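You operate a simulated robot arm through the tools that you are given. There is no shell and no other tool. Be economical: measure what you need, move in short steps, check, and stop when the job is done.

You run a simulated robot arm. Do the job below in one go: nothing can be reset, and whatever is moved stays where it is left.

TASK
Put things in order on the top of the right table. At the end: the black bolt stands on top of the beige pale peg; the glue bottle stands where the green carton stood; the green carton stands on top of the purple cable ramp; the white chalk stands on top of the small pale block; whatever was shut is shut again. Leave all else as you found it, and nothing knocked over.
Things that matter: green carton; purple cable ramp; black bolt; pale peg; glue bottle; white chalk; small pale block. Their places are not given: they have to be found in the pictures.

The check looks at the end state, three seconds after you hand in, the way a careful person would. Anything else that was tipped, shoved, dropped, spilled or broken makes it a failure.

THE ROBOT
A 7-joint arm with a two-finger parallel gripper, fixed in place. Base frame: the origin is at the foot of the arm, x ahead of it, y to its left, z up; the work surface is at about z = 0.88. Readings come in m, degrees, newtons and seconds.
With the tool pointing down near the work surface it reaches from about 0.24 to 0.68 m from the base axis. Its first joint turns from -66.0 to 66.0 degrees. Payload 2.4 kg.
Tool frame: the origin (TCP) lies between the finger pads and is the grasp point; the fingertips stand 0.03 m ahead of it; z points along the fingers, y is the line along which they close. Largest opening 0.094 m; finger width 0.028, thickness 0.01; the body of the gripper, 0.05 by 0.096 m, starts 0.055 m behind the TCP.
Orientation is that of the tool frame in the base frame, as [roll, pitch, yaw] about the fixed x, y, z axes, in that order (R = Rz(yaw) Ry(pitch) Rx(roll)). With the fingers straight down and closing along the base's y, the tool's x points along the base's -x, its y along +y and its z along -z.

THE INTERFACE
- The arm moves only by the tool jog_arm. Its argument "series" is a list of rows, each a list of 7 numbers: the shift along the tool's x, y, z in m, then the turn, a rotation vector about the tool's x, y, z in degrees, then the gripper command, from -1 (fully open) to 1 (shut), values between in proportion. In form: [[dx, dy, dz, ax, ay, az, hand], ...]. A call has 1 to 12 rows; each row shifts and turns the commanded pose from where the row before left it, along the tool's axes as they then stand. Each row takes 0.2 s and may step no farther than 0.05 m and 8.6 degrees from the row before; otherwise, or with a gripper value out of range, the whole call is refused. A pose out of reach is approached as far as the arm can. The call stops where the force on the tool passes 40 N (or 10 N more than at its start, if that is more) or the arm is blocked; 0.2 s more then pass. The fingers move at their own pace (about 0.153 m/s each) and stop on an object; they squeeze with about 24 N. The grip force told is the motor's: it shows also when the fingers shut on nothing. Time passes only in rows, and 0.2 s behind the last, so rows that do not move let the fingers close. It gives the time, the measured TCP pose, the force on the tool (base axes), the opening and the grip force at its end, in the units of the frame above (readings bear some noise).
- Cameras (640 x 400 px; columns grow to the right, rows downward): "scene" is fixed at [0.0368, 0.4728, 1.4425]; the picture's right is [-0.76, -0.65, 0.00], its down [-0.38, 0.44, -0.81] and it looks along [0.53, -0.61, -0.59] (base axes); focal length 311 px, centre (320, 200). "wrist" rides on the gripper at [0.076, 0.014, -0.102] in the tool frame; the picture's right is [-0.18, 0.98, 0.00], its down [-0.75, -0.14, -0.64] and it looks along [-0.63, -0.12, 0.77] (tool axes); focal length 243 px, centre (320, 200).
- grab_frame(camera): a new picture of that camera. It takes no simulated time.
- pixel_to_xyz(camera, pixels): for up to 12 pixels [column, row] of the newest picture of that camera ("zoom" is the newest enlarged one), the place [x, y, z] in the base frame of the surface seen there, good to about 0.002 m. It takes no simulated time.
- zoom(camera, box): a new picture of the part [left, top, right, bottom] of that camera's present view, enlarged. It takes no simulated time.
- job_done(): hands the job in; it is judged then, once.

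Work in short steps. Measure before you move; look again where a grasp or a placing could have gone wrong, and mend it. You have 80 turns and 38 pictures in all, those below and enlarged ones among them. Open the gripper and draw the arm clear of the work before you hand the job in, unless the task says otherwise; then end with one line.

The tools are called after "Request:" as name(argument=value, ...) on one line, values as JSON. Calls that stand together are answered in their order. jog_arm: Moves the arm, as the interface text tells. Its arguments: {"type":"object","properties":{"series":{"type":"array"}},"required":["series"]} The other tools are called the same way: grab_frame (camera) takes a picture; pixel_to_xyz (camera, pixels) gives the place of the surface under pixels of a picture; zoom (camera, box) takes an enlarged picture of a part of a camera's view; job_done () hands the job in.

At the start:

```text
t: 0.0
tcp_pos: [0.3022, -0.1372, 1.2156]
ee_rot: [-180.0, 0.0, 180.0]
wrist_force: [-0.1, 1.0, 0.4]
width: 0.094
finger_force: 0.1
```

scene: 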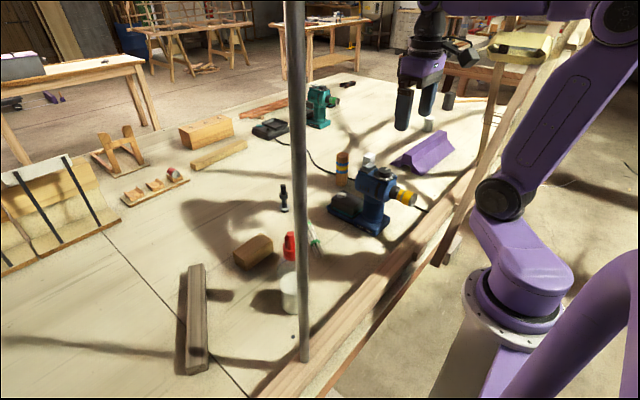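
wrist: 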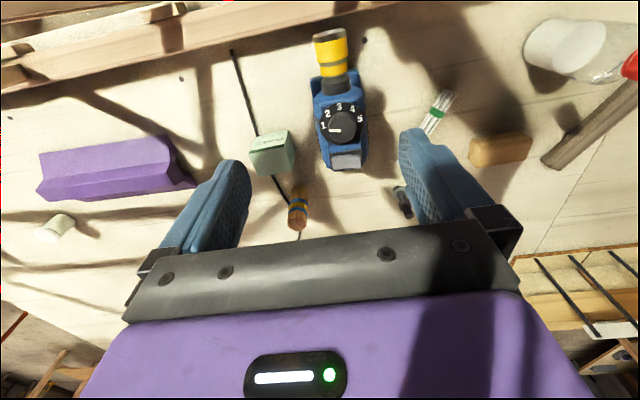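

The scene shows the purple ramp near (425,152), the blue tool at (370,200), the bolt near (284,197) and a red-capped bottle near (290,270). I zoom in to identify the small things.

Request:
zoom(camera="scene", box=[220, 130, 460, 280])

Request:
zoom(camera="wrist", box=[220, 20, 540, 240])

Request:
zoom(camera="scene", box=[140, 210, 380, 390])

```text
2.67 times, centred on (340, 205) of scene
```

zoom: 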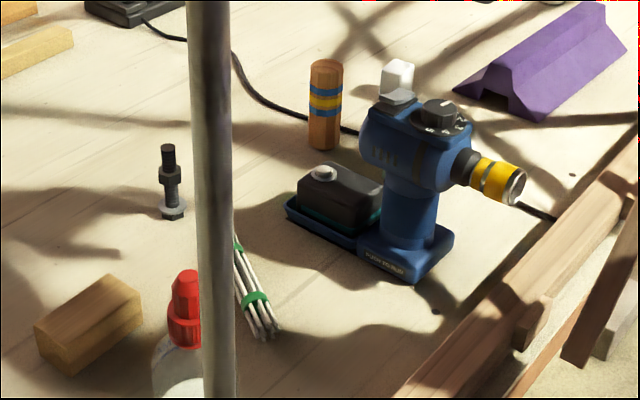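

```text
1.82 times, centred on (380, 130) of wrist
```

zoom: 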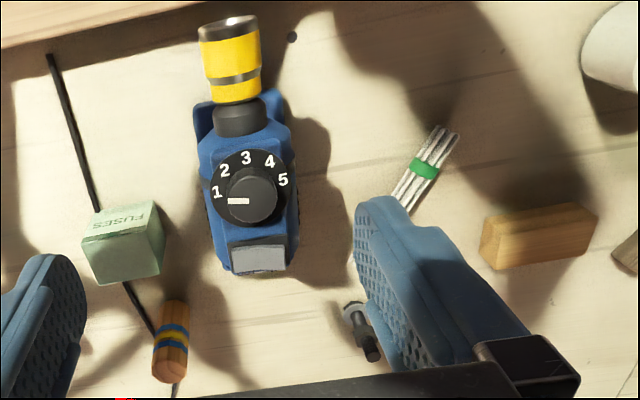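

```text
2.22 times, centred on (260, 300) of scene
```

zoom: 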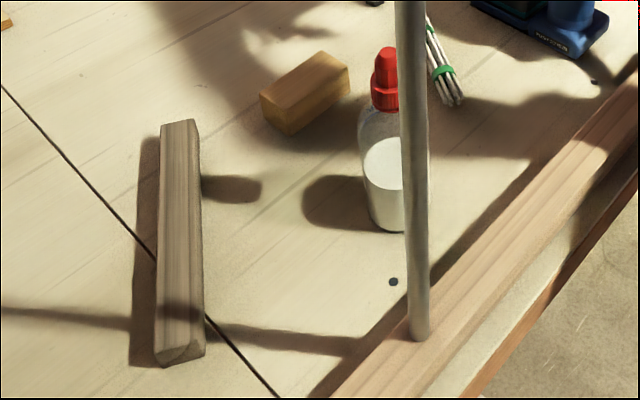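

The carton ("FUSES") sits behind the blue driver. I look for the pale peg, chalk and pale block around the gripper and on the left.

Request:
zoom(camera="scene", box=[370, 70, 530, 180])

Request:
zoom(camera="scene", box=[0, 90, 260, 260])

Request:
zoom(camera="scene", box=[230, 60, 430, 180])

```text
3.64 times, centred on (450, 125) of scene
```

zoom: 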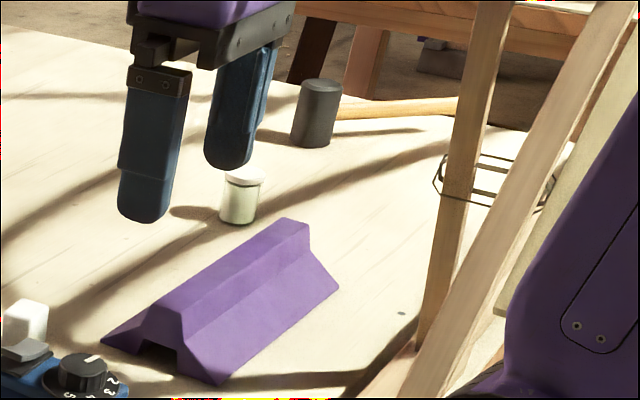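

```text
2.35 times, centred on (130, 175) of scene
```

zoom: 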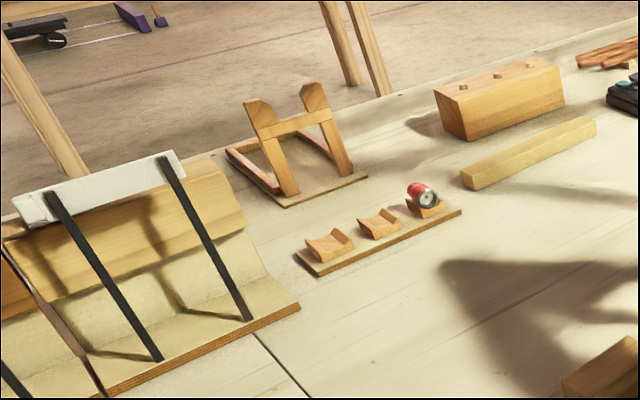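

```text
3.20 times, centred on (330, 120) of scene
```

zoom: 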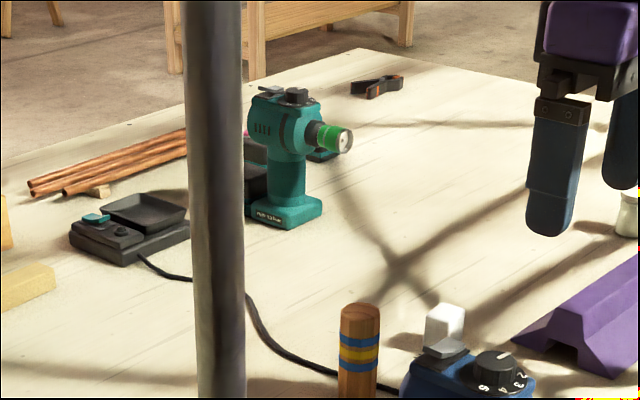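

I measure candidate objects to relate both views.

Request:
pixel_to_xyz(camera="scene", pixels=[[369, 157], [428, 127], [342, 155], [284, 190], [253, 245], [312, 240], [290, 290], [197, 270], [429, 120], [215, 153], [448, 103], [164, 188]])

Request:
pixel_to_xyz(camera="wrist", pixels=[[265, 140], [290, 160], [62, 222], [52, 235], [297, 215], [436, 110], [490, 150], [405, 200], [550, 50], [100, 160], [340, 125], [330, 50]])

```text
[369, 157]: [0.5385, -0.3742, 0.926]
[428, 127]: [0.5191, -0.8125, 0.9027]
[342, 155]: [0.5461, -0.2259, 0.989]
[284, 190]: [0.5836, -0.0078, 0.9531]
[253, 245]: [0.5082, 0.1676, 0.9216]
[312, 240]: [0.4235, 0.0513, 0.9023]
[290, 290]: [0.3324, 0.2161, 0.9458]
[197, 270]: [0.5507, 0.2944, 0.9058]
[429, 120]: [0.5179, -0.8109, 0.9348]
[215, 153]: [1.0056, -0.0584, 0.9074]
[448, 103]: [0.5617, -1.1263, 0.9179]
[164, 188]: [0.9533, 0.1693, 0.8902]
```

```text
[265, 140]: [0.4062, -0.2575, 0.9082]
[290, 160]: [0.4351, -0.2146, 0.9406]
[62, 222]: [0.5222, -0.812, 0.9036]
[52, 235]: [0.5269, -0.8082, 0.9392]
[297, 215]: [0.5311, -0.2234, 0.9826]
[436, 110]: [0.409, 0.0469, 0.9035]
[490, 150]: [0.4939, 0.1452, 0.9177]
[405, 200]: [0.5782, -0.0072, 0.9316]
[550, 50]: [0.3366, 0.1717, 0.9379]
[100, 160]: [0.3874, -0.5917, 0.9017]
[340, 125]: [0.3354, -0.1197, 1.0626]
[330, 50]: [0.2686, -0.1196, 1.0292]
```

The white thing at scene (369,157) is at (0.54,-0.37), distinct from the carton at (~0.42,-0.24). I shift the arm to y≈-0.33 to see it with the wrist camera.

Request:
jog_arm(series=[[0, -0.045, 0, 0, 0, 0, -1], [0, -0.045, 0, 0, 0, 0, -1], [0, -0.045, 0, 0, 0, 0, -1], [0, -0.045, 0, 0, 0, 0, -1], [0, 0, 0, 0, 0, 0, -1]])

Request:
grab_frame(camera="wrist")

Request:
grab_frame(camera="scene")

```text
t: 1.2
tcp_pos: [0.299, -0.3178, 1.2136]
ee_rot: [-180.0, 0.0, -180.0]
wrist_force: [0.0, -0.2, -0.5]
width: 0.0942
finger_force: 0.1
```

```text
29 pictures are left
```

wrist: 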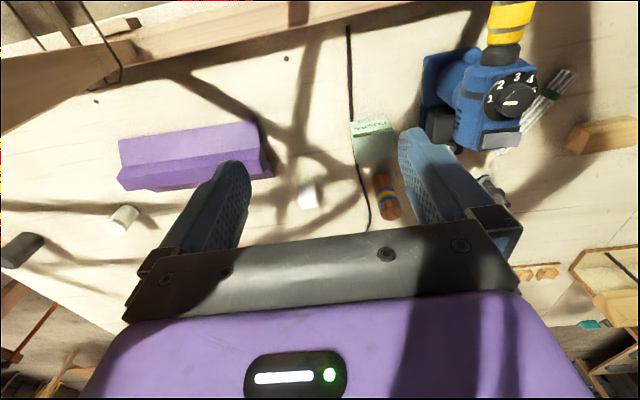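

```text
28 pictures are left
```

scene: 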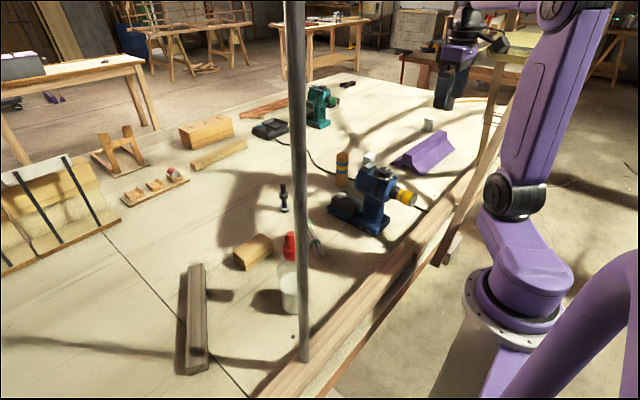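

A small white object appears at wrist (309,195). Zooming on it, and on the stick bundle.

Request:
zoom(camera="wrist", box=[240, 100, 420, 230])

Request:
pixel_to_xyz(camera="wrist", pixels=[[309, 188], [309, 203], [304, 195], [315, 197], [555, 90], [125, 145], [255, 128], [258, 145], [375, 125], [375, 150], [355, 128], [392, 120]])

```text
3.08 times, centred on (330, 165) of wrist
```

zoom: 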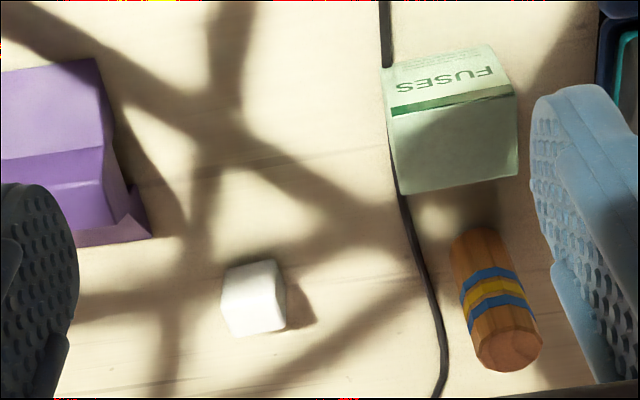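

```text
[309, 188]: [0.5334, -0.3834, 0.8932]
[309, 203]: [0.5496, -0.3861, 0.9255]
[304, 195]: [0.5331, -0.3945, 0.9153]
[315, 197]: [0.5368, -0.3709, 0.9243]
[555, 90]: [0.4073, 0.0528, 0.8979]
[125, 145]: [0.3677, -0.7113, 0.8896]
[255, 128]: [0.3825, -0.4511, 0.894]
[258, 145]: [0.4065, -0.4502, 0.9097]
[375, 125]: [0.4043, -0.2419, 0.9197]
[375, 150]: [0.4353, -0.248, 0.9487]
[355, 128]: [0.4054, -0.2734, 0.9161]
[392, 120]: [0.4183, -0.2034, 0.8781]
```

The white cube looks like a chalk block. I survey the left side (bolt, wood block, bundle, bottle) from y≈+0.08.

Request:
jog_arm(series=[[0, 0.048, 0, 0, 0, 0, -1], [0, 0.048, 0, 0, 0, 0, -1], [0, 0.048, 0, 0, 0, 0, -1], [0, 0.048, 0, 0, 0, 0, -1], [0, 0.048, 0, 0, 0, 0, -1], [0, 0.048, 0, 0, 0, 0, -1], [0, 0.048, 0, 0, 0, 0, -1], [0, 0.048, 0, 0, 0, 0, -1], [0, 0.048, 0, 0, 0, 0, -1], [0, 0, 0, 0, 0, 0, -1]])

Request:
grab_frame(camera="wrist")

```text
t: 3.4
tcp_pos: [0.2975, 0.1171, 1.2173]
ee_rot: [180.0, 0.0, -180.0]
wrist_force: [-0.1, -0.7, 0.5]
width: 0.0939
finger_force: 0.0
```

```text
26 pictures are left
```

wrist: 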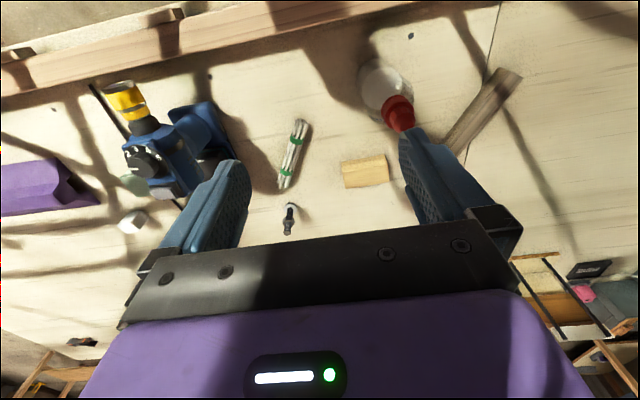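

Request:
zoom(camera="wrist", box=[250, 50, 450, 250])

Request:
pixel_to_xyz(camera="wrist", pixels=[[300, 126], [284, 180], [293, 150], [345, 180], [384, 160], [365, 180], [290, 207], [288, 230], [400, 118], [380, 80], [480, 110], [132, 222]])

```text
2.00 times, centred on (350, 150) of wrist
```

zoom: 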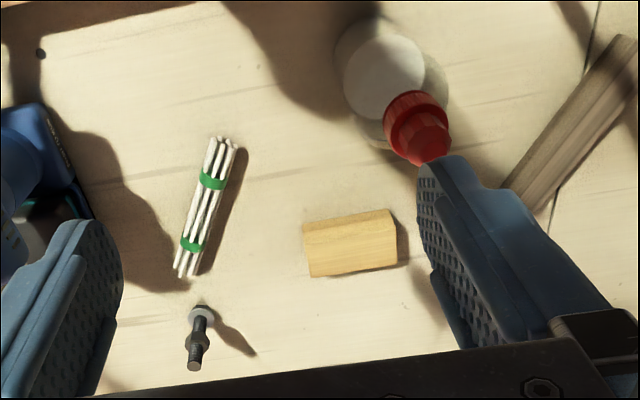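

```text
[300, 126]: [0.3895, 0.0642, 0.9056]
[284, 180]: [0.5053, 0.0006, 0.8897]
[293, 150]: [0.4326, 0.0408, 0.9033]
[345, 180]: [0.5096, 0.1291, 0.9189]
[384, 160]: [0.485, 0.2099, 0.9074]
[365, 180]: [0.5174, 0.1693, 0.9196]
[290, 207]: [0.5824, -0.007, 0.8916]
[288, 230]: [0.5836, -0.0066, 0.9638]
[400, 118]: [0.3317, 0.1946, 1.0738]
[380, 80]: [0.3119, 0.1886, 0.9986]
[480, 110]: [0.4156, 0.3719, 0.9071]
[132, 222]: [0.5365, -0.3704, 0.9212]
```

I go back to the right side and lower, for a close look at carton, ramp end, cube and peg.

Request:
jog_arm(series=[[0, -0.048, 0, 0, 0, 0, -1], [0, -0.048, 0, 0, 0, 0, -1], [0, -0.048, 0, 0, 0, 0, -1], [0, -0.048, 0, 0, 0, 0, -1], [0, -0.048, 0, 0, 0, 0, -1], [0, -0.048, 0, 0, 0, 0, -1], [0, -0.048, 0, 0, 0, 0, -1], [0, -0.048, 0, 0, 0, 0, -1], [0, -0.04, 0, 0, 0, 0, -1], [0, 0, 0.04, 0, 0, 0, -1], [0, 0, 0.04, 0, 0, 0, -1], [0, 0, 0, 0, 0, 0, -1]])

Request:
grab_frame(camera="wrist")

```text
t: 6.0
tcp_pos: [0.2979, -0.3098, 1.1345]
ee_rot: [180.0, 0.1, -179.9]
wrist_force: [0.1, 0.1, 0.1]
width: 0.094
finger_force: 0.1
```

```text
24 pictures are left
```

wrist: 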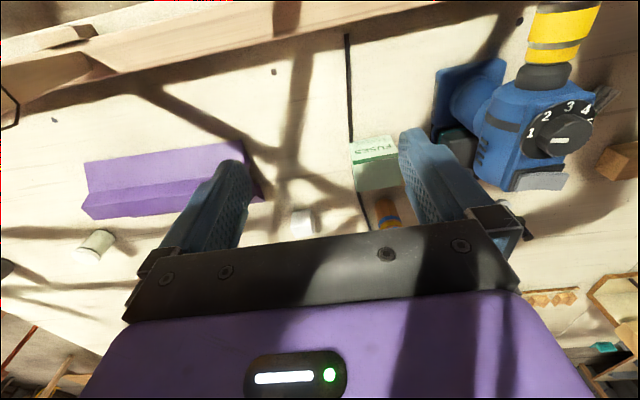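

Request:
pixel_to_xyz(camera="wrist", pixels=[[352, 145], [394, 140], [356, 162], [396, 157], [375, 150], [358, 188], [85, 164], [236, 143], [244, 165], [95, 185], [180, 160], [200, 185]])

Request:
zoom(camera="wrist", box=[60, 110, 420, 250])

```text
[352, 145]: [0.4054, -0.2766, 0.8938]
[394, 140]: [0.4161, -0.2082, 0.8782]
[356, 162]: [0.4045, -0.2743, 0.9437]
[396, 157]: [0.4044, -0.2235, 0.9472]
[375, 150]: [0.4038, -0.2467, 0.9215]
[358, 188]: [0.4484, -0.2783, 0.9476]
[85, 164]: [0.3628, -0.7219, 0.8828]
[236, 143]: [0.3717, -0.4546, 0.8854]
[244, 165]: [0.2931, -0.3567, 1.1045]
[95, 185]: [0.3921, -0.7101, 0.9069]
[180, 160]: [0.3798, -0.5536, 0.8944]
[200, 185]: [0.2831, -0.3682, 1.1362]
```

```text
1.78 times, centred on (240, 180) of wrist
```

zoom: 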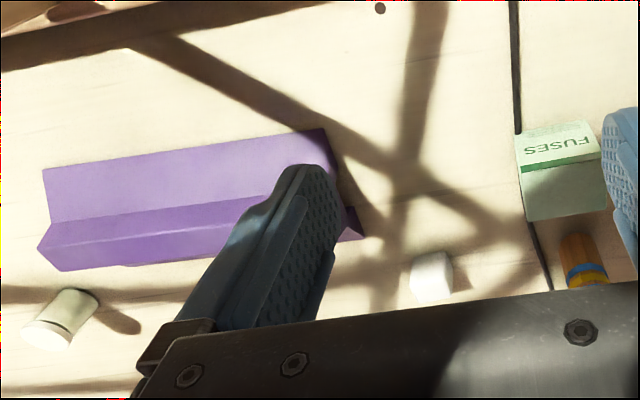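

Carton spans y≈-0.278..-0.222, front at x≈0.404, top z≈0.948. Now I measure the ramp and the cube in a scene zoom.

Request:
zoom(camera="scene", box=[320, 110, 480, 210])

Request:
pixel_to_xyz(camera="wrist", pixels=[[436, 135], [445, 80], [460, 130], [500, 185], [475, 70], [358, 180], [380, 186], [352, 150], [390, 165], [300, 215], [362, 205], [385, 215]])

```text
4.00 times, centred on (400, 160) of scene
```

zoom: 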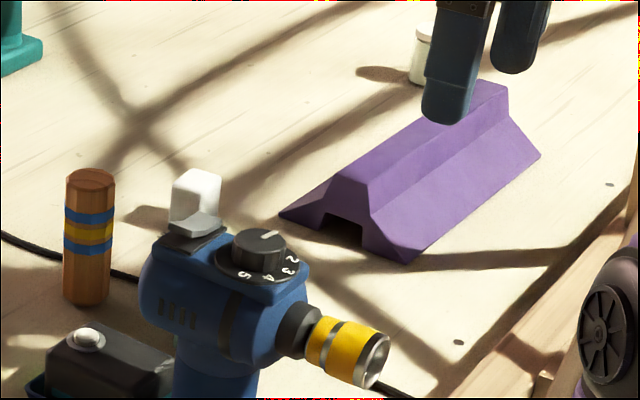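

```text
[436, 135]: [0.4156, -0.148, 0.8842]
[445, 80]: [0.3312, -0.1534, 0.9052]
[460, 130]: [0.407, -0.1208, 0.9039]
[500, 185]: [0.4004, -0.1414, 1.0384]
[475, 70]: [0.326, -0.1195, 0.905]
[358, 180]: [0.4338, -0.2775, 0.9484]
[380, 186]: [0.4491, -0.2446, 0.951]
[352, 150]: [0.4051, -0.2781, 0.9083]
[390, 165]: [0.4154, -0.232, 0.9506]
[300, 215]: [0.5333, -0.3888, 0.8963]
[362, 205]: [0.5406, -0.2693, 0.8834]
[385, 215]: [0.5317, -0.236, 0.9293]
```

Now measure the ramp's end and top surface.

Request:
pixel_to_xyz(camera="zoom", pixels=[[335, 190], [372, 202], [355, 165], [390, 175], [410, 130], [440, 138], [365, 185], [400, 155], [285, 217], [405, 258], [90, 180], [195, 180]])

Request:
pixel_to_xyz(camera="zoom", pixels=[[330, 200], [345, 178], [380, 190], [385, 195], [480, 95], [500, 100], [505, 85], [535, 155], [90, 174], [72, 178], [108, 180], [90, 300]])

```text
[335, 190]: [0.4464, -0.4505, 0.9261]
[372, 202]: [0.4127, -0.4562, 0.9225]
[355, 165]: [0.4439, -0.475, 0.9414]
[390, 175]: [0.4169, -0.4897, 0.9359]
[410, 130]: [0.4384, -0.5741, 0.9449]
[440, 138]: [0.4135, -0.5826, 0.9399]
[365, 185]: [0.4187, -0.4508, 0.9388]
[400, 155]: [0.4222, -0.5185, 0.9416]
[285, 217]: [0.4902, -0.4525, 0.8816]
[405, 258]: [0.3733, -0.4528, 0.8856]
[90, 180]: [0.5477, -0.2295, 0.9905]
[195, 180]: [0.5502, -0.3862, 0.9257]
```

```text
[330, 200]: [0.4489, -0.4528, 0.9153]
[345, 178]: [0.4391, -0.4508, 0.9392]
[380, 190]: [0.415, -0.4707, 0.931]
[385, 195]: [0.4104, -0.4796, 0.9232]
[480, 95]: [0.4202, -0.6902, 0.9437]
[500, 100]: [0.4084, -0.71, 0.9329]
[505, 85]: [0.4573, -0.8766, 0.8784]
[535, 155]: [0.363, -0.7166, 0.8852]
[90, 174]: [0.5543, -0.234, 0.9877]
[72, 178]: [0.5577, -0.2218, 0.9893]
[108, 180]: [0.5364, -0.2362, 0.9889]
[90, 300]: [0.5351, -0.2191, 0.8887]
```

The ramp runs along y, with its top flat at z≈0.942, x≈0.416–0.445, centred about x=0.430 at y=-0.50. I move above the carton centre (≈0.429,-0.25).

Request:
jog_arm(series=[[-0.044, 0.02, 0, 0, 0, 0, -1], [-0.044, 0.02, 0, 0, 0, 0, -1], [-0.043, 0.02, 0, 0, 0, 0, -1], [0, 0, 0.04, 0, 0, 0, -1], [0, 0, 0.04, 0, 0, 0, -1], [0, 0, 0, 0, 0, 0, -1]])

Request:
zoom(camera="wrist", box=[120, 20, 520, 260])

```text
t: 7.4
tcp_pos: [0.431, -0.2494, 1.0553]
ee_rot: [-180.0, 0.0, 179.9]
wrist_force: [0.8, -0.7, -0.4]
width: 0.0939
finger_force: 0.1
```

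```text
1.60 times, centred on (320, 140) of wrist
```

zoom: 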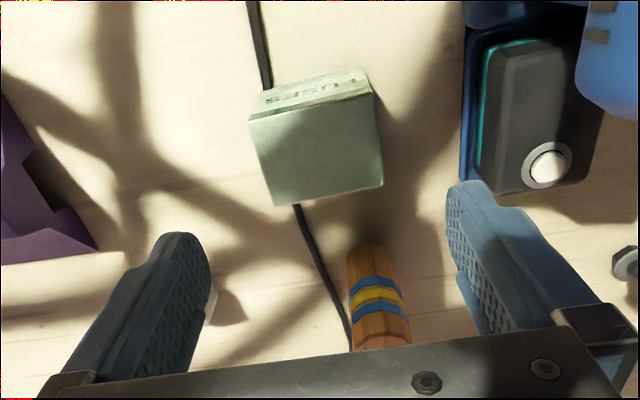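

The cable seems to pass beside or under the carton. I measure the carton's top corners and the cable.

Request:
pixel_to_xyz(camera="zoom", pixels=[[252, 122], [370, 94], [276, 200], [380, 182], [320, 150], [265, 80], [300, 215], [262, 60], [253, 108], [366, 76], [480, 180], [545, 160]])

```text
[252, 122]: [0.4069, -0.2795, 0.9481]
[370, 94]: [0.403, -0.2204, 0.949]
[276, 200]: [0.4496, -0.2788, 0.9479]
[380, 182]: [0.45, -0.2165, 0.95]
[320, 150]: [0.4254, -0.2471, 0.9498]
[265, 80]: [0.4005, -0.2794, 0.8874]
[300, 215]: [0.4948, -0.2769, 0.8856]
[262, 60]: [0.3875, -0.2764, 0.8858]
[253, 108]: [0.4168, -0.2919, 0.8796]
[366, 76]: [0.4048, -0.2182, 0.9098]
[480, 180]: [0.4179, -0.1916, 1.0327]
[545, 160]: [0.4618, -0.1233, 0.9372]
```

Carton: x 0.404–0.452, y -0.281–-0.217, top 0.949. I descend to z≈0.928 and close.

Request:
jog_arm(series=[[0.002, 0.001, 0.04, 0, 0, 0, -1], [0, 0, 0.04, 0, 0, 0, -1], [0, 0, 0.03, 0, 0, 0, -1], [0, 0, 0.017, 0, 0, 0, -1], [0, 0, 0, 0, 0, 0, -1], [0, 0, 0, 0, 0, 0, 1], [0, 0, 0, 0, 0, 0, 1], [0, 0, 0, 0, 0, 0, 1]])

```text
t: 9.2
tcp_pos: [0.4312, -0.2488, 0.9299]
ee_rot: [-180.0, 0.0, -180.0]
wrist_force: [0.2, 0.1, -0.9]
width: 0.07
finger_force: 24.5
```

Width 0.07, grip force 24.5: the carton is held. Lift and check.

Request:
jog_arm(series=[[0, 0, -0.02, 0, 0, 0, 1], [0, 0, -0.04, 0, 0, 0, 1], [0, 0, -0.04, 0, 0, 0, 1], [0, 0, 0, 0, 0, 0, 1]])

Request:
grab_frame(camera="wrist")

```text
t: 10.2
tcp_pos: [0.4318, -0.2454, 1.0329]
ee_rot: [179.9, -0.1, -180.0]
wrist_force: [-0.6, -0.6, -0.9]
width: 0.0003
finger_force: 24.1
```

```text
20 pictures are left
```

wrist: 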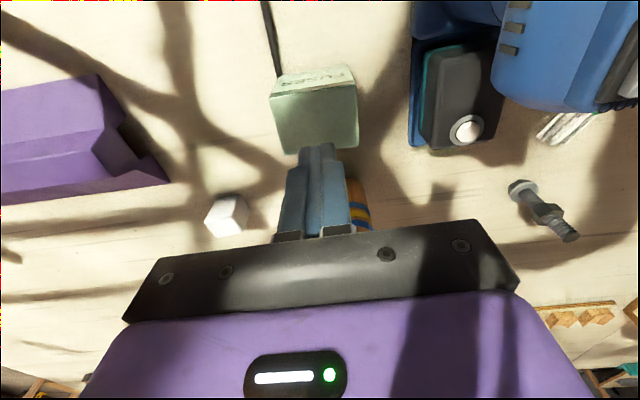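

The fingers closed on nothing: the carton slipped out. I measure where it is now.

Request:
pixel_to_xyz(camera="wrist", pixels=[[272, 97], [354, 86], [280, 150], [356, 140], [310, 120], [272, 85], [345, 70], [310, 80], [315, 145], [320, 150]])

Request:
zoom(camera="wrist", box=[220, 40, 420, 250])

```text
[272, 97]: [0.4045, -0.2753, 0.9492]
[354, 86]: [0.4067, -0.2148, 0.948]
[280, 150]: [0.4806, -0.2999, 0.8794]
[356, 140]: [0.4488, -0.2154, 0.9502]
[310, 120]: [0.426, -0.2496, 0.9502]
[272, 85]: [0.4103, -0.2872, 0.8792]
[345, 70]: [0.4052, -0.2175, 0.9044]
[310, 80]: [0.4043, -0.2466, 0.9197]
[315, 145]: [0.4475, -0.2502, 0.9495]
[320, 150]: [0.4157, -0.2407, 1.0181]
```

```text
1.90 times, centred on (320, 145) of wrist
```

zoom: 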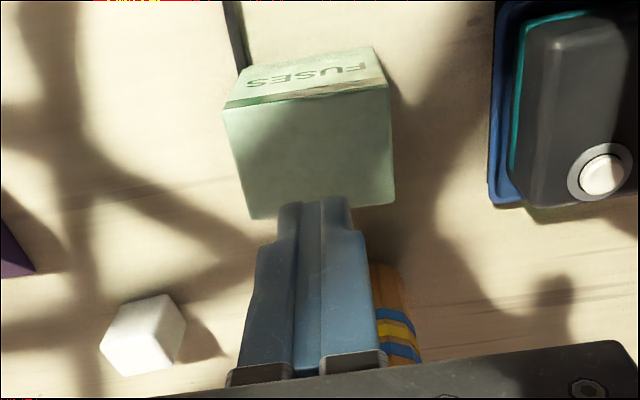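

The carton barely moved (y centre ≈-0.246, still upright). I reopen, align, go deeper and regrasp, then lift only slightly and slowly.

Request:
jog_arm(series=[[0, 0, 0, 0, 0, 0, -1], [0.003, 0, 0, 0, 0, 0, -1], [0, 0, 0.04, 0, 0, 0, -1], [0, 0, 0.04, 0, 0, 0, -1], [0, 0, 0.025, 0, 0, 0, -1], [0, 0, 0.008, 0, 0, 0, -1], [0, 0, 0, 0, 0, 0, -1], [0, 0, 0, 0, 0, 0, 1], [0, 0, 0, 0, 0, 0, 1], [0, 0, 0, 0, 0, 0, 1], [0, 0, 0, 0, 0, 0, 1]])

Request:
jog_arm(series=[[0, 0, -0.004, 0, 0, 0, 1], [0, 0, -0.004, 0, 0, 0, 1], [0, 0, -0.004, 0, 0, 0, 1], [0, 0, 0, 0, 0, 0, 1]])

```text
t: 12.6
tcp_pos: [0.4271, -0.2491, 0.9162]
ee_rot: [-180.0, -0.1, 180.0]
wrist_force: [-0.1, -1.0, -0.6]
width: 0.0701
finger_force: 24.8
```

```text
t: 13.6
tcp_pos: [0.429, -0.25, 0.9278]
ee_rot: [-179.9, 0.0, -180.0]
wrist_force: [-0.4, -0.4, -1.8]
width: 0.0702
finger_force: 24.0
```

Width stays 0.070 with a slight downward load. I continue slowly.

Request:
jog_arm(series=[[0, 0, -0.005, 0, 0, 0, 1], [0, 0, -0.005, 0, 0, 0, 1], [0, 0, -0.008, 0, 0, 0, 1], [0, 0, -0.01, 0, 0, 0, 1], [0, 0, -0.01, 0, 0, 0, 1], [0, 0, 0, 0, 0, 0, 1]])

Request:
grab_frame(camera="wrist")

```text
t: 15.0
tcp_pos: [0.4262, -0.2499, 0.9649]
ee_rot: [-179.9, -0.1, 179.9]
wrist_force: [-0.1, 0.1, -1.0]
width: 0.0701
finger_force: 23.8
```

```text
18 pictures are left
```

wrist: 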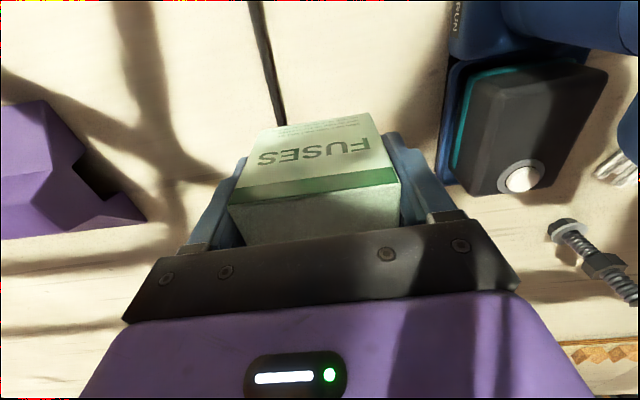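

I check whether the carton rose with the fingers.

Request:
pixel_to_xyz(camera="wrist", pixels=[[300, 195], [270, 185], [385, 170], [320, 125], [275, 132], [375, 118], [320, 210], [240, 210], [395, 195]])

```text
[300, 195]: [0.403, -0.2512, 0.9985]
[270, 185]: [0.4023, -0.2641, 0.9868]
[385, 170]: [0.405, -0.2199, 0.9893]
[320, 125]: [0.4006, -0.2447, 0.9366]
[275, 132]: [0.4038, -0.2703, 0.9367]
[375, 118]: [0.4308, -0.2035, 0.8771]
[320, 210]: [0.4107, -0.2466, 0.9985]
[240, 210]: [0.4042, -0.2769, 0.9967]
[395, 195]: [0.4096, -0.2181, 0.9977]
```

It rose exactly with the tool (top 0.9985, bottom ≈0.929). I lift further in gentle steps.

Request:
jog_arm(series=[[0, 0, -0.006, 0, 0, 0, 1], [0, 0, -0.01, 0, 0, 0, 1], [0, 0, -0.012, 0, 0, 0, 1], [0, 0, -0.012, 0, 0, 0, 1], [0, 0, -0.01, 0, 0, 0, 1], [0, 0, -0.006, 0, 0, 0, 1], [0, -0.006, 0, 0, 0, 0, 1], [0, -0.012, 0, 0, 0, 0, 1], [0, -0.016, 0, 0, 0, 0, 1], [0, -0.02, 0, 0, 0, 0, 1], [0, -0.02, 0, 0, 0, 0, 1], [0, -0.02, 0, 0, 0, 0, 1]])

Request:
jog_arm(series=[[0, -0.02, 0, 0, 0, 0, 1], [0, -0.024, 0, 0, 0, 0, 1], [-0.001, -0.024, 0, 0, 0, 0, 1], [-0.001, -0.024, 0, 0, 0, 0, 1], [-0.001, -0.024, 0, 0, 0, 0, 1], [0, -0.02, 0, 0, 0, 0, 1], [0, -0.012, 0, 0, 0, 0, 1], [0, -0.008, 0, 0, 0, 0, 1], [0, 0, 0, 0, 0, 0, 1]])

Request:
grab_frame(camera="scene")

```text
t: 17.6
tcp_pos: [0.4284, -0.3457, 1.0217]
ee_rot: [180.0, 0.0, 179.9]
wrist_force: [0.0, 0.3, -1.1]
width: 0.0698
finger_force: 23.9
```

```text
t: 19.6
tcp_pos: [0.4315, -0.4997, 1.0222]
ee_rot: [-180.0, 0.0, 179.9]
wrist_force: [0.1, 0.4, -0.8]
width: 0.07
finger_force: 24.2
```

```text
17 pictures are left
```

scene: 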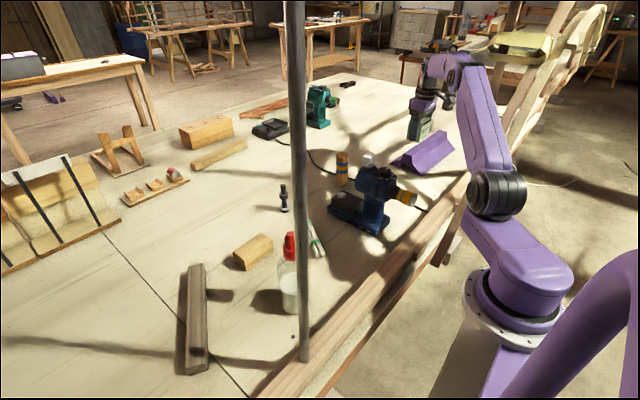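

The carton hangs above the ramp at scene (422,133). I lower to just above contact, then to touch.

Request:
jog_arm(series=[[0, 0, 0.008, 0, 0, 0, 1], [0, 0, 0.012, 0, 0, 0, 1], [0, 0, 0.01, 0, 0, 0, 1], [0, 0, 0.006, 0, 0, 0, 1], [0, 0, 0.003, 0, 0, 0, 1], [0, 0, 0, 0, 0, 0, 1]])

Request:
zoom(camera="scene", box=[360, 80, 480, 190])

```text
t: 21.0
tcp_pos: [0.4299, -0.4985, 0.9822]
ee_rot: [180.0, -0.1, -180.0]
wrist_force: [0.4, 0.4, -1.0]
width: 0.0701
finger_force: 23.9
```

```text
3.64 times, centred on (420, 135) of scene
```

zoom: 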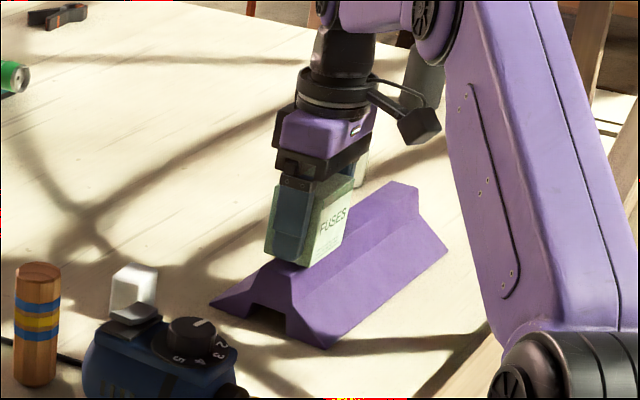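

I check the alignment in x via the front bottom edge and ramp top, then touch down.

Request:
pixel_to_xyz(camera="zoom", pixels=[[308, 255], [335, 235], [300, 265], [268, 268], [285, 275], [360, 225], [375, 205], [415, 188], [388, 184], [340, 205]])

Request:
jog_arm(series=[[0, 0, 0.002, 0, 0, 0, 1], [0, 0, 0.002, 0, 0, 0, 1], [0, 0, 0, 0, 0, 0, 1]])

```text
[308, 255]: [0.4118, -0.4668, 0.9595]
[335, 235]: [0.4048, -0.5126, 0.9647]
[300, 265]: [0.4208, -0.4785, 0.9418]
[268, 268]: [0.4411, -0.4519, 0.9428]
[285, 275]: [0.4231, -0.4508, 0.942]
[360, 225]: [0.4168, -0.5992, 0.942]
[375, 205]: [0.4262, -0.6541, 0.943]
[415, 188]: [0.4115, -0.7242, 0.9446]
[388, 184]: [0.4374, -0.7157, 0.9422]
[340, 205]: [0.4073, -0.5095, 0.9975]
```

```text
t: 21.8
tcp_pos: [0.4308, -0.4992, 0.9792]
ee_rot: [-180.0, 0.0, 180.0]
wrist_force: [-0.1, -0.1, -0.7]
width: 0.0699
finger_force: 24.5
```

Request:
jog_arm(series=[[0, 0, 0.0015, 0, 0, 0, 1], [0, 0, 0.0015, 0, 0, 0, 1], [0, 0, 0, 0, 0, 0, 1]])

```text
t: 22.6
tcp_pos: [0.4302, -0.5005, 0.9772]
ee_rot: [-179.8, 0.0, 179.9]
wrist_force: [-1.4, 0.1, 16.9]
width: 0.0698
finger_force: 24.5
```

Contact (16.9 N up). I release gently, let it settle, and rise straight up.

Request:
jog_arm(series=[[0, 0, -0.001, 0, 0, 0, 1], [0, 0, 0, 0, 0, 0, 0.6], [0, 0, 0, 0, 0, 0, -0.8], [0, 0, 0, 0, 0, 0, -0.8], [0, 0, -0.01, 0, 0, 0, -0.8], [0, 0, -0.02, 0, 0, 0, -0.8], [0, 0, -0.04, 0, 0, 0, -1], [0, 0, -0.04, 0, 0, 0, -1], [0, 0, -0.04, 0, 0, 0, -1], [0, 0, 0, 0, 0, 0, -1]])

Request:
zoom(camera="scene", box=[360, 80, 480, 190])

```text
t: 24.8
tcp_pos: [0.4278, -0.4969, 1.1278]
ee_rot: [180.0, 0.0, -180.0]
wrist_force: [1.0, 0.6, -0.3]
width: 0.0939
finger_force: 0.1
out of reach, approached as far as the arm can: row 9
```

```text
3.64 times, centred on (420, 135) of scene
```

zoom: 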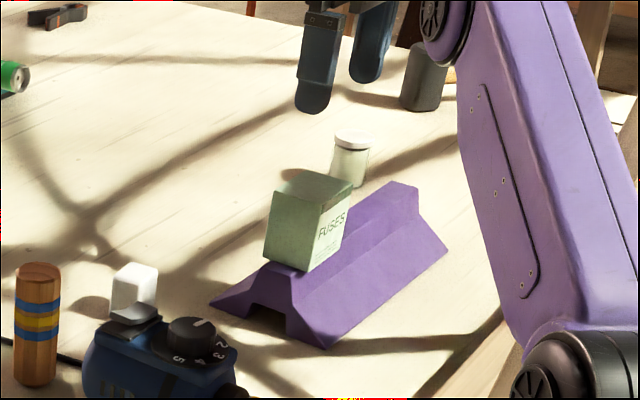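

The carton stands on the ramp. Next the white cube near (0.54,-0.385): I go above it for a close look.

Request:
jog_arm(series=[[-0.035, 0.04, 0, 0, 0, 0, -1], [-0.039, 0.04, 0, 0, 0, 0, -1], [-0.039, 0.03, 0, 0, 0, 0, -1], [0, 0, 0.04, 0, 0, 0, -1], [0, 0, 0.035, 0, 0, 0, -1], [0, 0, 0, 0, 0, 0, -1]])

Request:
zoom(camera="wrist", box=[200, 40, 460, 230])

```text
refused: row 1 steps farther than a row can; nothing moved
```

```text
2.11 times, centred on (330, 135) of wrist
```

zoom: 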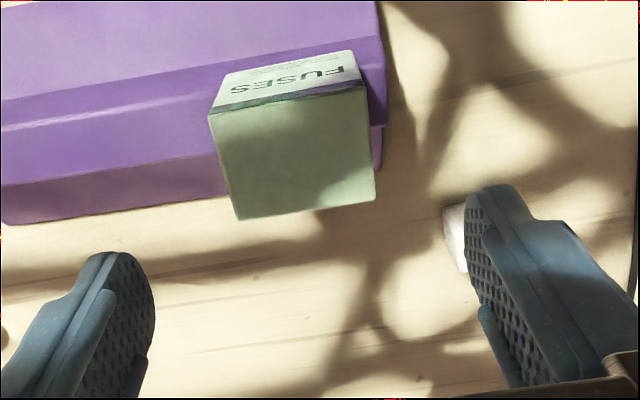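

The step was over 0.05 m; I split it smaller.

Request:
jog_arm(series=[[-0.028, 0.028, 0, 0, 0, 0, -1], [-0.028, 0.028, 0, 0, 0, 0, -1], [-0.028, 0.028, 0, 0, 0, 0, -1], [-0.028, 0.028, 0, 0, 0, 0, -1], [0, 0, 0.04, 0, 0, 0, -1], [0, 0, 0.035, 0, 0, 0, -1], [0, 0, 0, 0, 0, 0, -1]])

Request:
zoom(camera="wrist", box=[200, 40, 460, 230])

```text
t: 26.4
tcp_pos: [0.5366, -0.3818, 1.0497]
ee_rot: [180.0, 0.0, 180.0]
wrist_force: [0.2, 0.0, 0.1]
width: 0.094
finger_force: 0.1
out of reach, approached as far as the arm can: row 4
```

```text
2.11 times, centred on (330, 135) of wrist
```

zoom: 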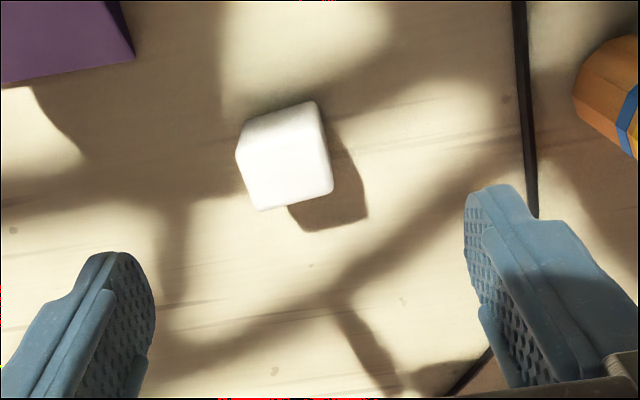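

This is a soft-edged white chalk block. I measure its corners for size and yaw.

Request:
pixel_to_xyz(camera="zoom", pixels=[[245, 142], [316, 122], [262, 203], [328, 185], [285, 160], [250, 130], [310, 105], [240, 160], [333, 185], [257, 206]])

```text
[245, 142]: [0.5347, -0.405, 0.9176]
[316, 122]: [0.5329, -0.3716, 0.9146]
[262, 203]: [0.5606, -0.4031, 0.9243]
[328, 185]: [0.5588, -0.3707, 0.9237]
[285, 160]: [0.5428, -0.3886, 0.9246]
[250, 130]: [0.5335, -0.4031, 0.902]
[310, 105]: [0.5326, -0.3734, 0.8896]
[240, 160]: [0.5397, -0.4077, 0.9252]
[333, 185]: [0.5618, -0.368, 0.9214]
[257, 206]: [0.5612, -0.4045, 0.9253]
```

Chalk centre ≈(0.547,-0.388), ~0.038 wide, top 0.925. I centre over it first, slightly lower.

Request:
jog_arm(series=[[-0.009, -0.006, 0.03, 0, 0, 0, -1], [0, 0, 0.04, 0, 0, 0, -1], [0, 0, 0.02, 0, 0, 0, -1], [0, 0, 0, 0, 0, 0, -1]])

```text
t: 27.4
tcp_pos: [0.5444, -0.3892, 0.955]
ee_rot: [179.9, 0.0, 179.9]
wrist_force: [0.2, 0.4, 0.0]
width: 0.0939
finger_force: 0.1
```

Request:
jog_arm(series=[[-0.001, 0, 0.025, 0, 0, 0, -1], [0, 0, 0.013, 0, 0, 0, -1], [0, 0, 0, 0, 0, 0, -1], [0, 0, 0, 0, 0, 0, 1], [0, 0, 0, 0, 0, 0, 1], [0, 0, 0, 0, 0, 0, 1], [0, 0, 0, 0, 0, 0, 1], [0, 0, -0.003, 0, 0, 0, 1], [0, 0, -0.006, 0, 0, 0, 1], [0, 0, -0.01, 0, 0, 0, 1], [0, 0, -0.01, 0, 0, 0, 1], [0, 0, 0, 0, 0, 0, 1]])

```text
t: 30.0
tcp_pos: [0.5445, -0.386, 0.9504]
ee_rot: [-180.0, 0.0, -180.0]
wrist_force: [0.4, -0.9, -1.4]
width: 0.0439
finger_force: 24.5
```

Held (width 0.044). I lift gently to ~1.08 and carry toward the wooden block.

Request:
jog_arm(series=[[0, 0, -0.01, 0, 0, 0, 1], [0, 0, -0.015, 0, 0, 0, 1], [0, 0, -0.02, 0, 0, 0, 1], [0, 0, -0.02, 0, 0, 0, 1], [0, 0, -0.02, 0, 0, 0, 1], [0.003, 0, -0.02, 0, 0, 0, 1], [0.003, 0, -0.015, 0, 0, 0, 1], [0.003, 0.01, -0.008, 0, 0, 0, 1], [0.003, 0.02, 0, 0, 0, 0, 1], [0.003, 0.03, 0, 0, 0, 0, 1], [0.003, 0.035, 0, 0, 0, 0, 1], [0, 0.035, 0, 0, 0, 0, 1]])

Request:
jog_arm(series=[[0.003, 0.035, 0, 0, 0, 0, 1], [0.003, 0.035, 0, 0, 0, 0, 1], [0.003, 0.035, 0, 0, 0, 0, 1], [0.003, 0.035, 0, 0, 0, 0, 1], [0.003, 0.035, 0, 0, 0, 0, 1], [0, 0.035, 0, 0, 0, 0, 1], [0, 0.035, 0, 0, 0, 0, 1], [0, 0.025, 0, 0, 0, 0, 1], [0, 0.015, 0, 0, 0, 0, 1], [0, 0, 0, 0, 0, 0, 1]])

Request:
zoom(camera="wrist", box=[160, 20, 560, 260])

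```text
t: 32.6
tcp_pos: [0.5302, -0.2571, 1.0786]
ee_rot: [179.9, 0.0, 180.0]
wrist_force: [0.0, 0.3, -0.7]
width: 0.0437
finger_force: 24.0
```

```text
t: 34.8
tcp_pos: [0.5125, 0.0306, 1.0766]
ee_rot: [180.0, 0.0, 180.0]
wrist_force: [0.1, -0.4, -0.4]
width: 0.0437
finger_force: 24.1
```

```text
1.60 times, centred on (360, 140) of wrist
```

zoom: 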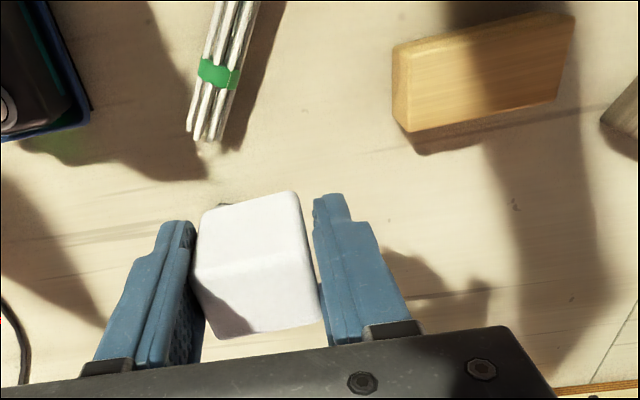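

The chalk is well held. I measure the block's top corners in this zoom.

Request:
pixel_to_xyz(camera="zoom", pixels=[[398, 55], [568, 15], [412, 128], [558, 97], [480, 75], [400, 115], [440, 40], [520, 25], [260, 220], [230, 310]])

```text
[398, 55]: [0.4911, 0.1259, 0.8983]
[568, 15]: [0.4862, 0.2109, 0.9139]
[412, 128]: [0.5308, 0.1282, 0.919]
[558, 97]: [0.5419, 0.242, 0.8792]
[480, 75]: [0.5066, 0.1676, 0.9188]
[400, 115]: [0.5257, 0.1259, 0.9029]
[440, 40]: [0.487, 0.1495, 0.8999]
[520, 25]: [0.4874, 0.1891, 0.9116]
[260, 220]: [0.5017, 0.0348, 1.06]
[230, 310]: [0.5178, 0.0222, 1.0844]
```

Block top: x 0.489–0.531, y 0.126–0.211, z 0.919. I move over its centre and lower to ~0.967.

Request:
jog_arm(series=[[0.002, 0.015, 0, 0, 0, 0, 1], [0.002, 0.03, 0, 0, 0, 0, 1], [0, 0.035, 0, 0, 0, 0, 1], [0, 0.03, 0, 0, 0, 0, 1], [0, 0.018, 0, 0, 0, 0, 1], [0, 0.0095, 0.01, 0, 0, 0, 1], [0, 0, 0.02, 0, 0, 0, 1], [0, 0, 0.025, 0, 0, 0, 1], [0, 0, 0.025, 0, 0, 0, 1], [0, 0, 0.02, 0, 0, 0, 1], [0, 0, 0.01, 0, 0, 0, 1], [0, 0, 0, 0, 0, 0, 1]])

Request:
zoom(camera="scene", box=[200, 180, 330, 290])

```text
t: 37.4
tcp_pos: [0.5093, 0.1661, 0.9659]
ee_rot: [179.9, 0.0, 180.0]
wrist_force: [0.1, 0.3, -1.7]
width: 0.0438
finger_force: 24.1
```

```text
3.64 times, centred on (265, 235) of scene
```

zoom: 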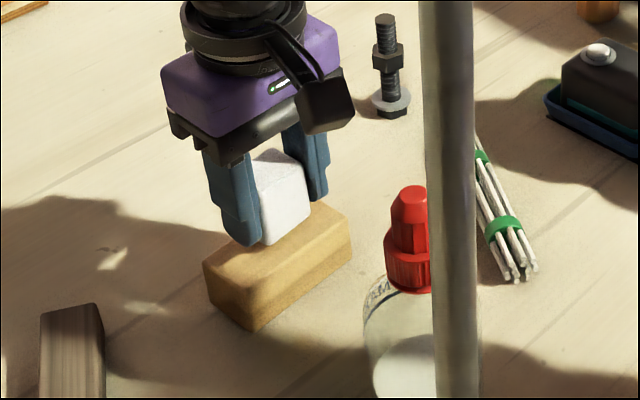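

Well placed over the block. I lower in small steps until contact.

Request:
jog_arm(series=[[0, 0, 0.002, 0, 0, 0, 1], [0, 0, 0.002, 0, 0, 0, 1], [0, 0, 0.0015, 0, 0, 0, 1], [0, 0, 0, 0, 0, 0, 1]])

```text
t: 38.4
tcp_pos: [0.5094, 0.1665, 0.96]
ee_rot: [-180.0, 0.0, 179.9]
wrist_force: [0.5, 1.1, -0.5]
width: 0.044
finger_force: 24.5
```

Request:
jog_arm(series=[[0, 0, 0.0012, 0, 0, 0, 1], [0, 0, 0.0012, 0, 0, 0, 1], [0, 0, 0, 0, 0, 0, 1]])

```text
t: 39.2
tcp_pos: [0.5099, 0.1658, 0.9583]
ee_rot: [180.0, 0.1, 179.9]
wrist_force: [0.6, -1.0, 5.0]
width: 0.0436
finger_force: 23.8
```

Contact (5 N). Release and rise.

Request:
jog_arm(series=[[0, 0, 0, 0, 0, 0, 0.4], [0, 0, 0, 0, 0, 0, -0.6], [0, 0, 0, 0, 0, 0, -1], [0, 0, -0.01, 0, 0, 0, -1], [0, 0, -0.03, 0, 0, 0, -1], [0, 0, -0.04, 0, 0, 0, -1], [0, 0, -0.04, 0, 0, 0, -1], [-0.02, -0.045, 0, 0, 0, 0, -1], [-0.02, -0.045, 0, 0, 0, 0, -1], [-0.02, -0.043, 0, 0, 0, 0, -1], [-0.01, -0.04, 0, 0, 0, 0, -1], [0, 0, 0, 0, 0, 0, -1]])

Request:
grab_frame(camera="wrist")

Request:
zoom(camera="scene", box=[200, 140, 360, 290])

```text
t: 41.8
tcp_pos: [0.5777, -0.0047, 1.0804]
ee_rot: [-180.0, 0.0, 180.0]
wrist_force: [0.8, -0.4, 0.4]
width: 0.0941
finger_force: 0.1
```

```text
10 pictures are left
```

wrist: 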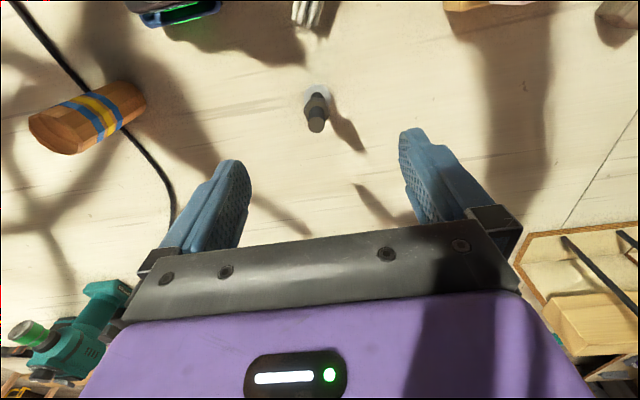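

```text
2.67 times, centred on (280, 215) of scene
```

zoom: 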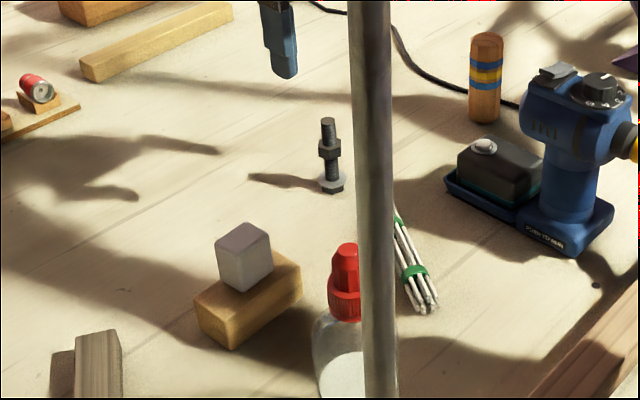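

Chalk stands on the block. Now I measure bolt top, nut, washer and the peg's top disc.

Request:
pixel_to_xyz(camera="wrist", pixels=[[317, 126], [311, 122], [323, 122], [317, 132], [316, 105], [317, 92], [308, 92], [326, 92], [305, 108], [327, 106]])

Request:
pixel_to_xyz(camera="zoom", pixels=[[328, 120], [328, 148], [332, 186], [486, 38], [475, 40], [498, 40], [487, 33], [487, 43], [333, 178], [321, 150], [338, 150]])

```text
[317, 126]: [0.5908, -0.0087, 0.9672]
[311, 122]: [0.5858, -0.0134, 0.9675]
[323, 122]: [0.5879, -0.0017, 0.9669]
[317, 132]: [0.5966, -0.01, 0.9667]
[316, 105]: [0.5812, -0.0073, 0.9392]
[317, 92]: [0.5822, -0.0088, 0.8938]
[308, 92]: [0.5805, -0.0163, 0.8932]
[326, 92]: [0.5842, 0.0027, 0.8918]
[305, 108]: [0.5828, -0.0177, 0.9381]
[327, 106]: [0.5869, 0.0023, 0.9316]
```

```text
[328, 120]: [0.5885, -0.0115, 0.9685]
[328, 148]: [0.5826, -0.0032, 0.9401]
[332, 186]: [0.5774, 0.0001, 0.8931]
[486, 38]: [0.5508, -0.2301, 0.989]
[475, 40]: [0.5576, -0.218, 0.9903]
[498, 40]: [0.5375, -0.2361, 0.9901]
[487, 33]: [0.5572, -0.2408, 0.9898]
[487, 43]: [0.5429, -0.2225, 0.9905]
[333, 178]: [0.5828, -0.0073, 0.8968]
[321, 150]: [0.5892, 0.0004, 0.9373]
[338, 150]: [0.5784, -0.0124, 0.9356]
```

Bolt axis ≈(0.588,-0.008), nut at z≈0.93–0.942, top 0.967; peg top centre ≈(0.549,-0.230), z 0.990. I descend with the fingers around the nut and close.

Request:
jog_arm(series=[[-0.01, -0.003, 0.02, 0, 0, 0, -1], [0, 0, 0.04, 0, 0, 0, -1], [0, 0, 0.04, 0, 0, 0, -1], [0, 0, 0.03, 0, 0, 0, -1], [0, 0, 0.012, 0, 0, 0, -1], [0, 0, 0, 0, 0, 0, -1], [0, 0, 0, 0, 0, 0, -1]])

```text
t: 43.4
tcp_pos: [0.5918, -0.0108, 0.9363]
ee_rot: [-180.0, 0.0, 180.0]
wrist_force: [-0.3, 0.4, 0.4]
width: 0.094
finger_force: 0.0
```

Request:
jog_arm(series=[[0.001, 0.002, 0, 0, 0, 0, -0.2], [0, 0, 0, 0, 0, 0, 0.2], [0, 0, 0, 0, 0, 0, 0.4], [0, 0, 0, 0, 0, 0, 1], [0, 0, 0, 0, 0, 0, 1], [0, 0, 0, 0, 0, 0, 1], [0, 0, -0.002, 0, 0, 0, 1], [0, 0, -0.004, 0, 0, 0, 1], [0, 0, -0.008, 0, 0, 0, 1], [0, 0, -0.008, 0, 0, 0, 1], [0, 0, 0, 0, 0, 0, 1]])

```text
t: 45.8
tcp_pos: [0.5859, -0.0075, 0.9592]
ee_rot: [180.0, 0.0, 180.0]
wrist_force: [-0.4, -0.2, -2.2]
width: 0.0261
finger_force: 24.0
```

Held (width 0.026, weight felt). Lift gently to ~1.075 and look.

Request:
jog_arm(series=[[0, 0, -0.008, 0, 0, 0, 1], [0, 0, -0.012, 0, 0, 0, 1], [0, 0, -0.016, 0, 0, 0, 1], [0, 0, -0.018, 0, 0, 0, 1], [0, 0, -0.018, 0, 0, 0, 1], [0, 0, -0.018, 0, 0, 0, 1], [0, 0, -0.014, 0, 0, 0, 1], [0, 0, -0.01, 0, 0, 0, 1], [0, 0, -0.004, 0, 0, 0, 1], [0, 0, 0, 0, 0, 0, 1]])

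Request:
zoom(camera="wrist", box=[0, 40, 420, 280])

```text
t: 48.0
tcp_pos: [0.5877, -0.0074, 1.0784]
ee_rot: [179.9, 0.0, -180.0]
wrist_force: [-1.0, 0.2, -2.0]
width: 0.0264
finger_force: 23.6
```

```text
1.52 times, centred on (210, 160) of wrist
```

zoom: 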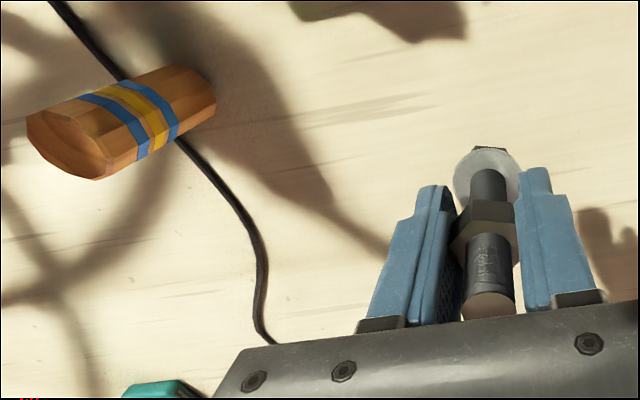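

The bolt hangs upright between the pads. I measure bolt top and washer relative to the TCP, and the peg's top rim.

Request:
pixel_to_xyz(camera="zoom", pixels=[[488, 303], [488, 315], [488, 275], [466, 300], [512, 296], [487, 160], [462, 170], [515, 165], [75, 150], [32, 120], [95, 172], [102, 140]])

```text
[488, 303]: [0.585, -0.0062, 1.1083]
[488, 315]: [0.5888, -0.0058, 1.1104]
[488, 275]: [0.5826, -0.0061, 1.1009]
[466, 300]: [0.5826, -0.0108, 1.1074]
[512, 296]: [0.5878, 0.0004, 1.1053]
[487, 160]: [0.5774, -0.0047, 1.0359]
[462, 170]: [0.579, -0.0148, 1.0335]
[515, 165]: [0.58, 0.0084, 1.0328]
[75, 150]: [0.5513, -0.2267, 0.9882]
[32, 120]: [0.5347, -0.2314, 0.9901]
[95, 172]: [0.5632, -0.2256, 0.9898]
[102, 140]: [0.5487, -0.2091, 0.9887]
```

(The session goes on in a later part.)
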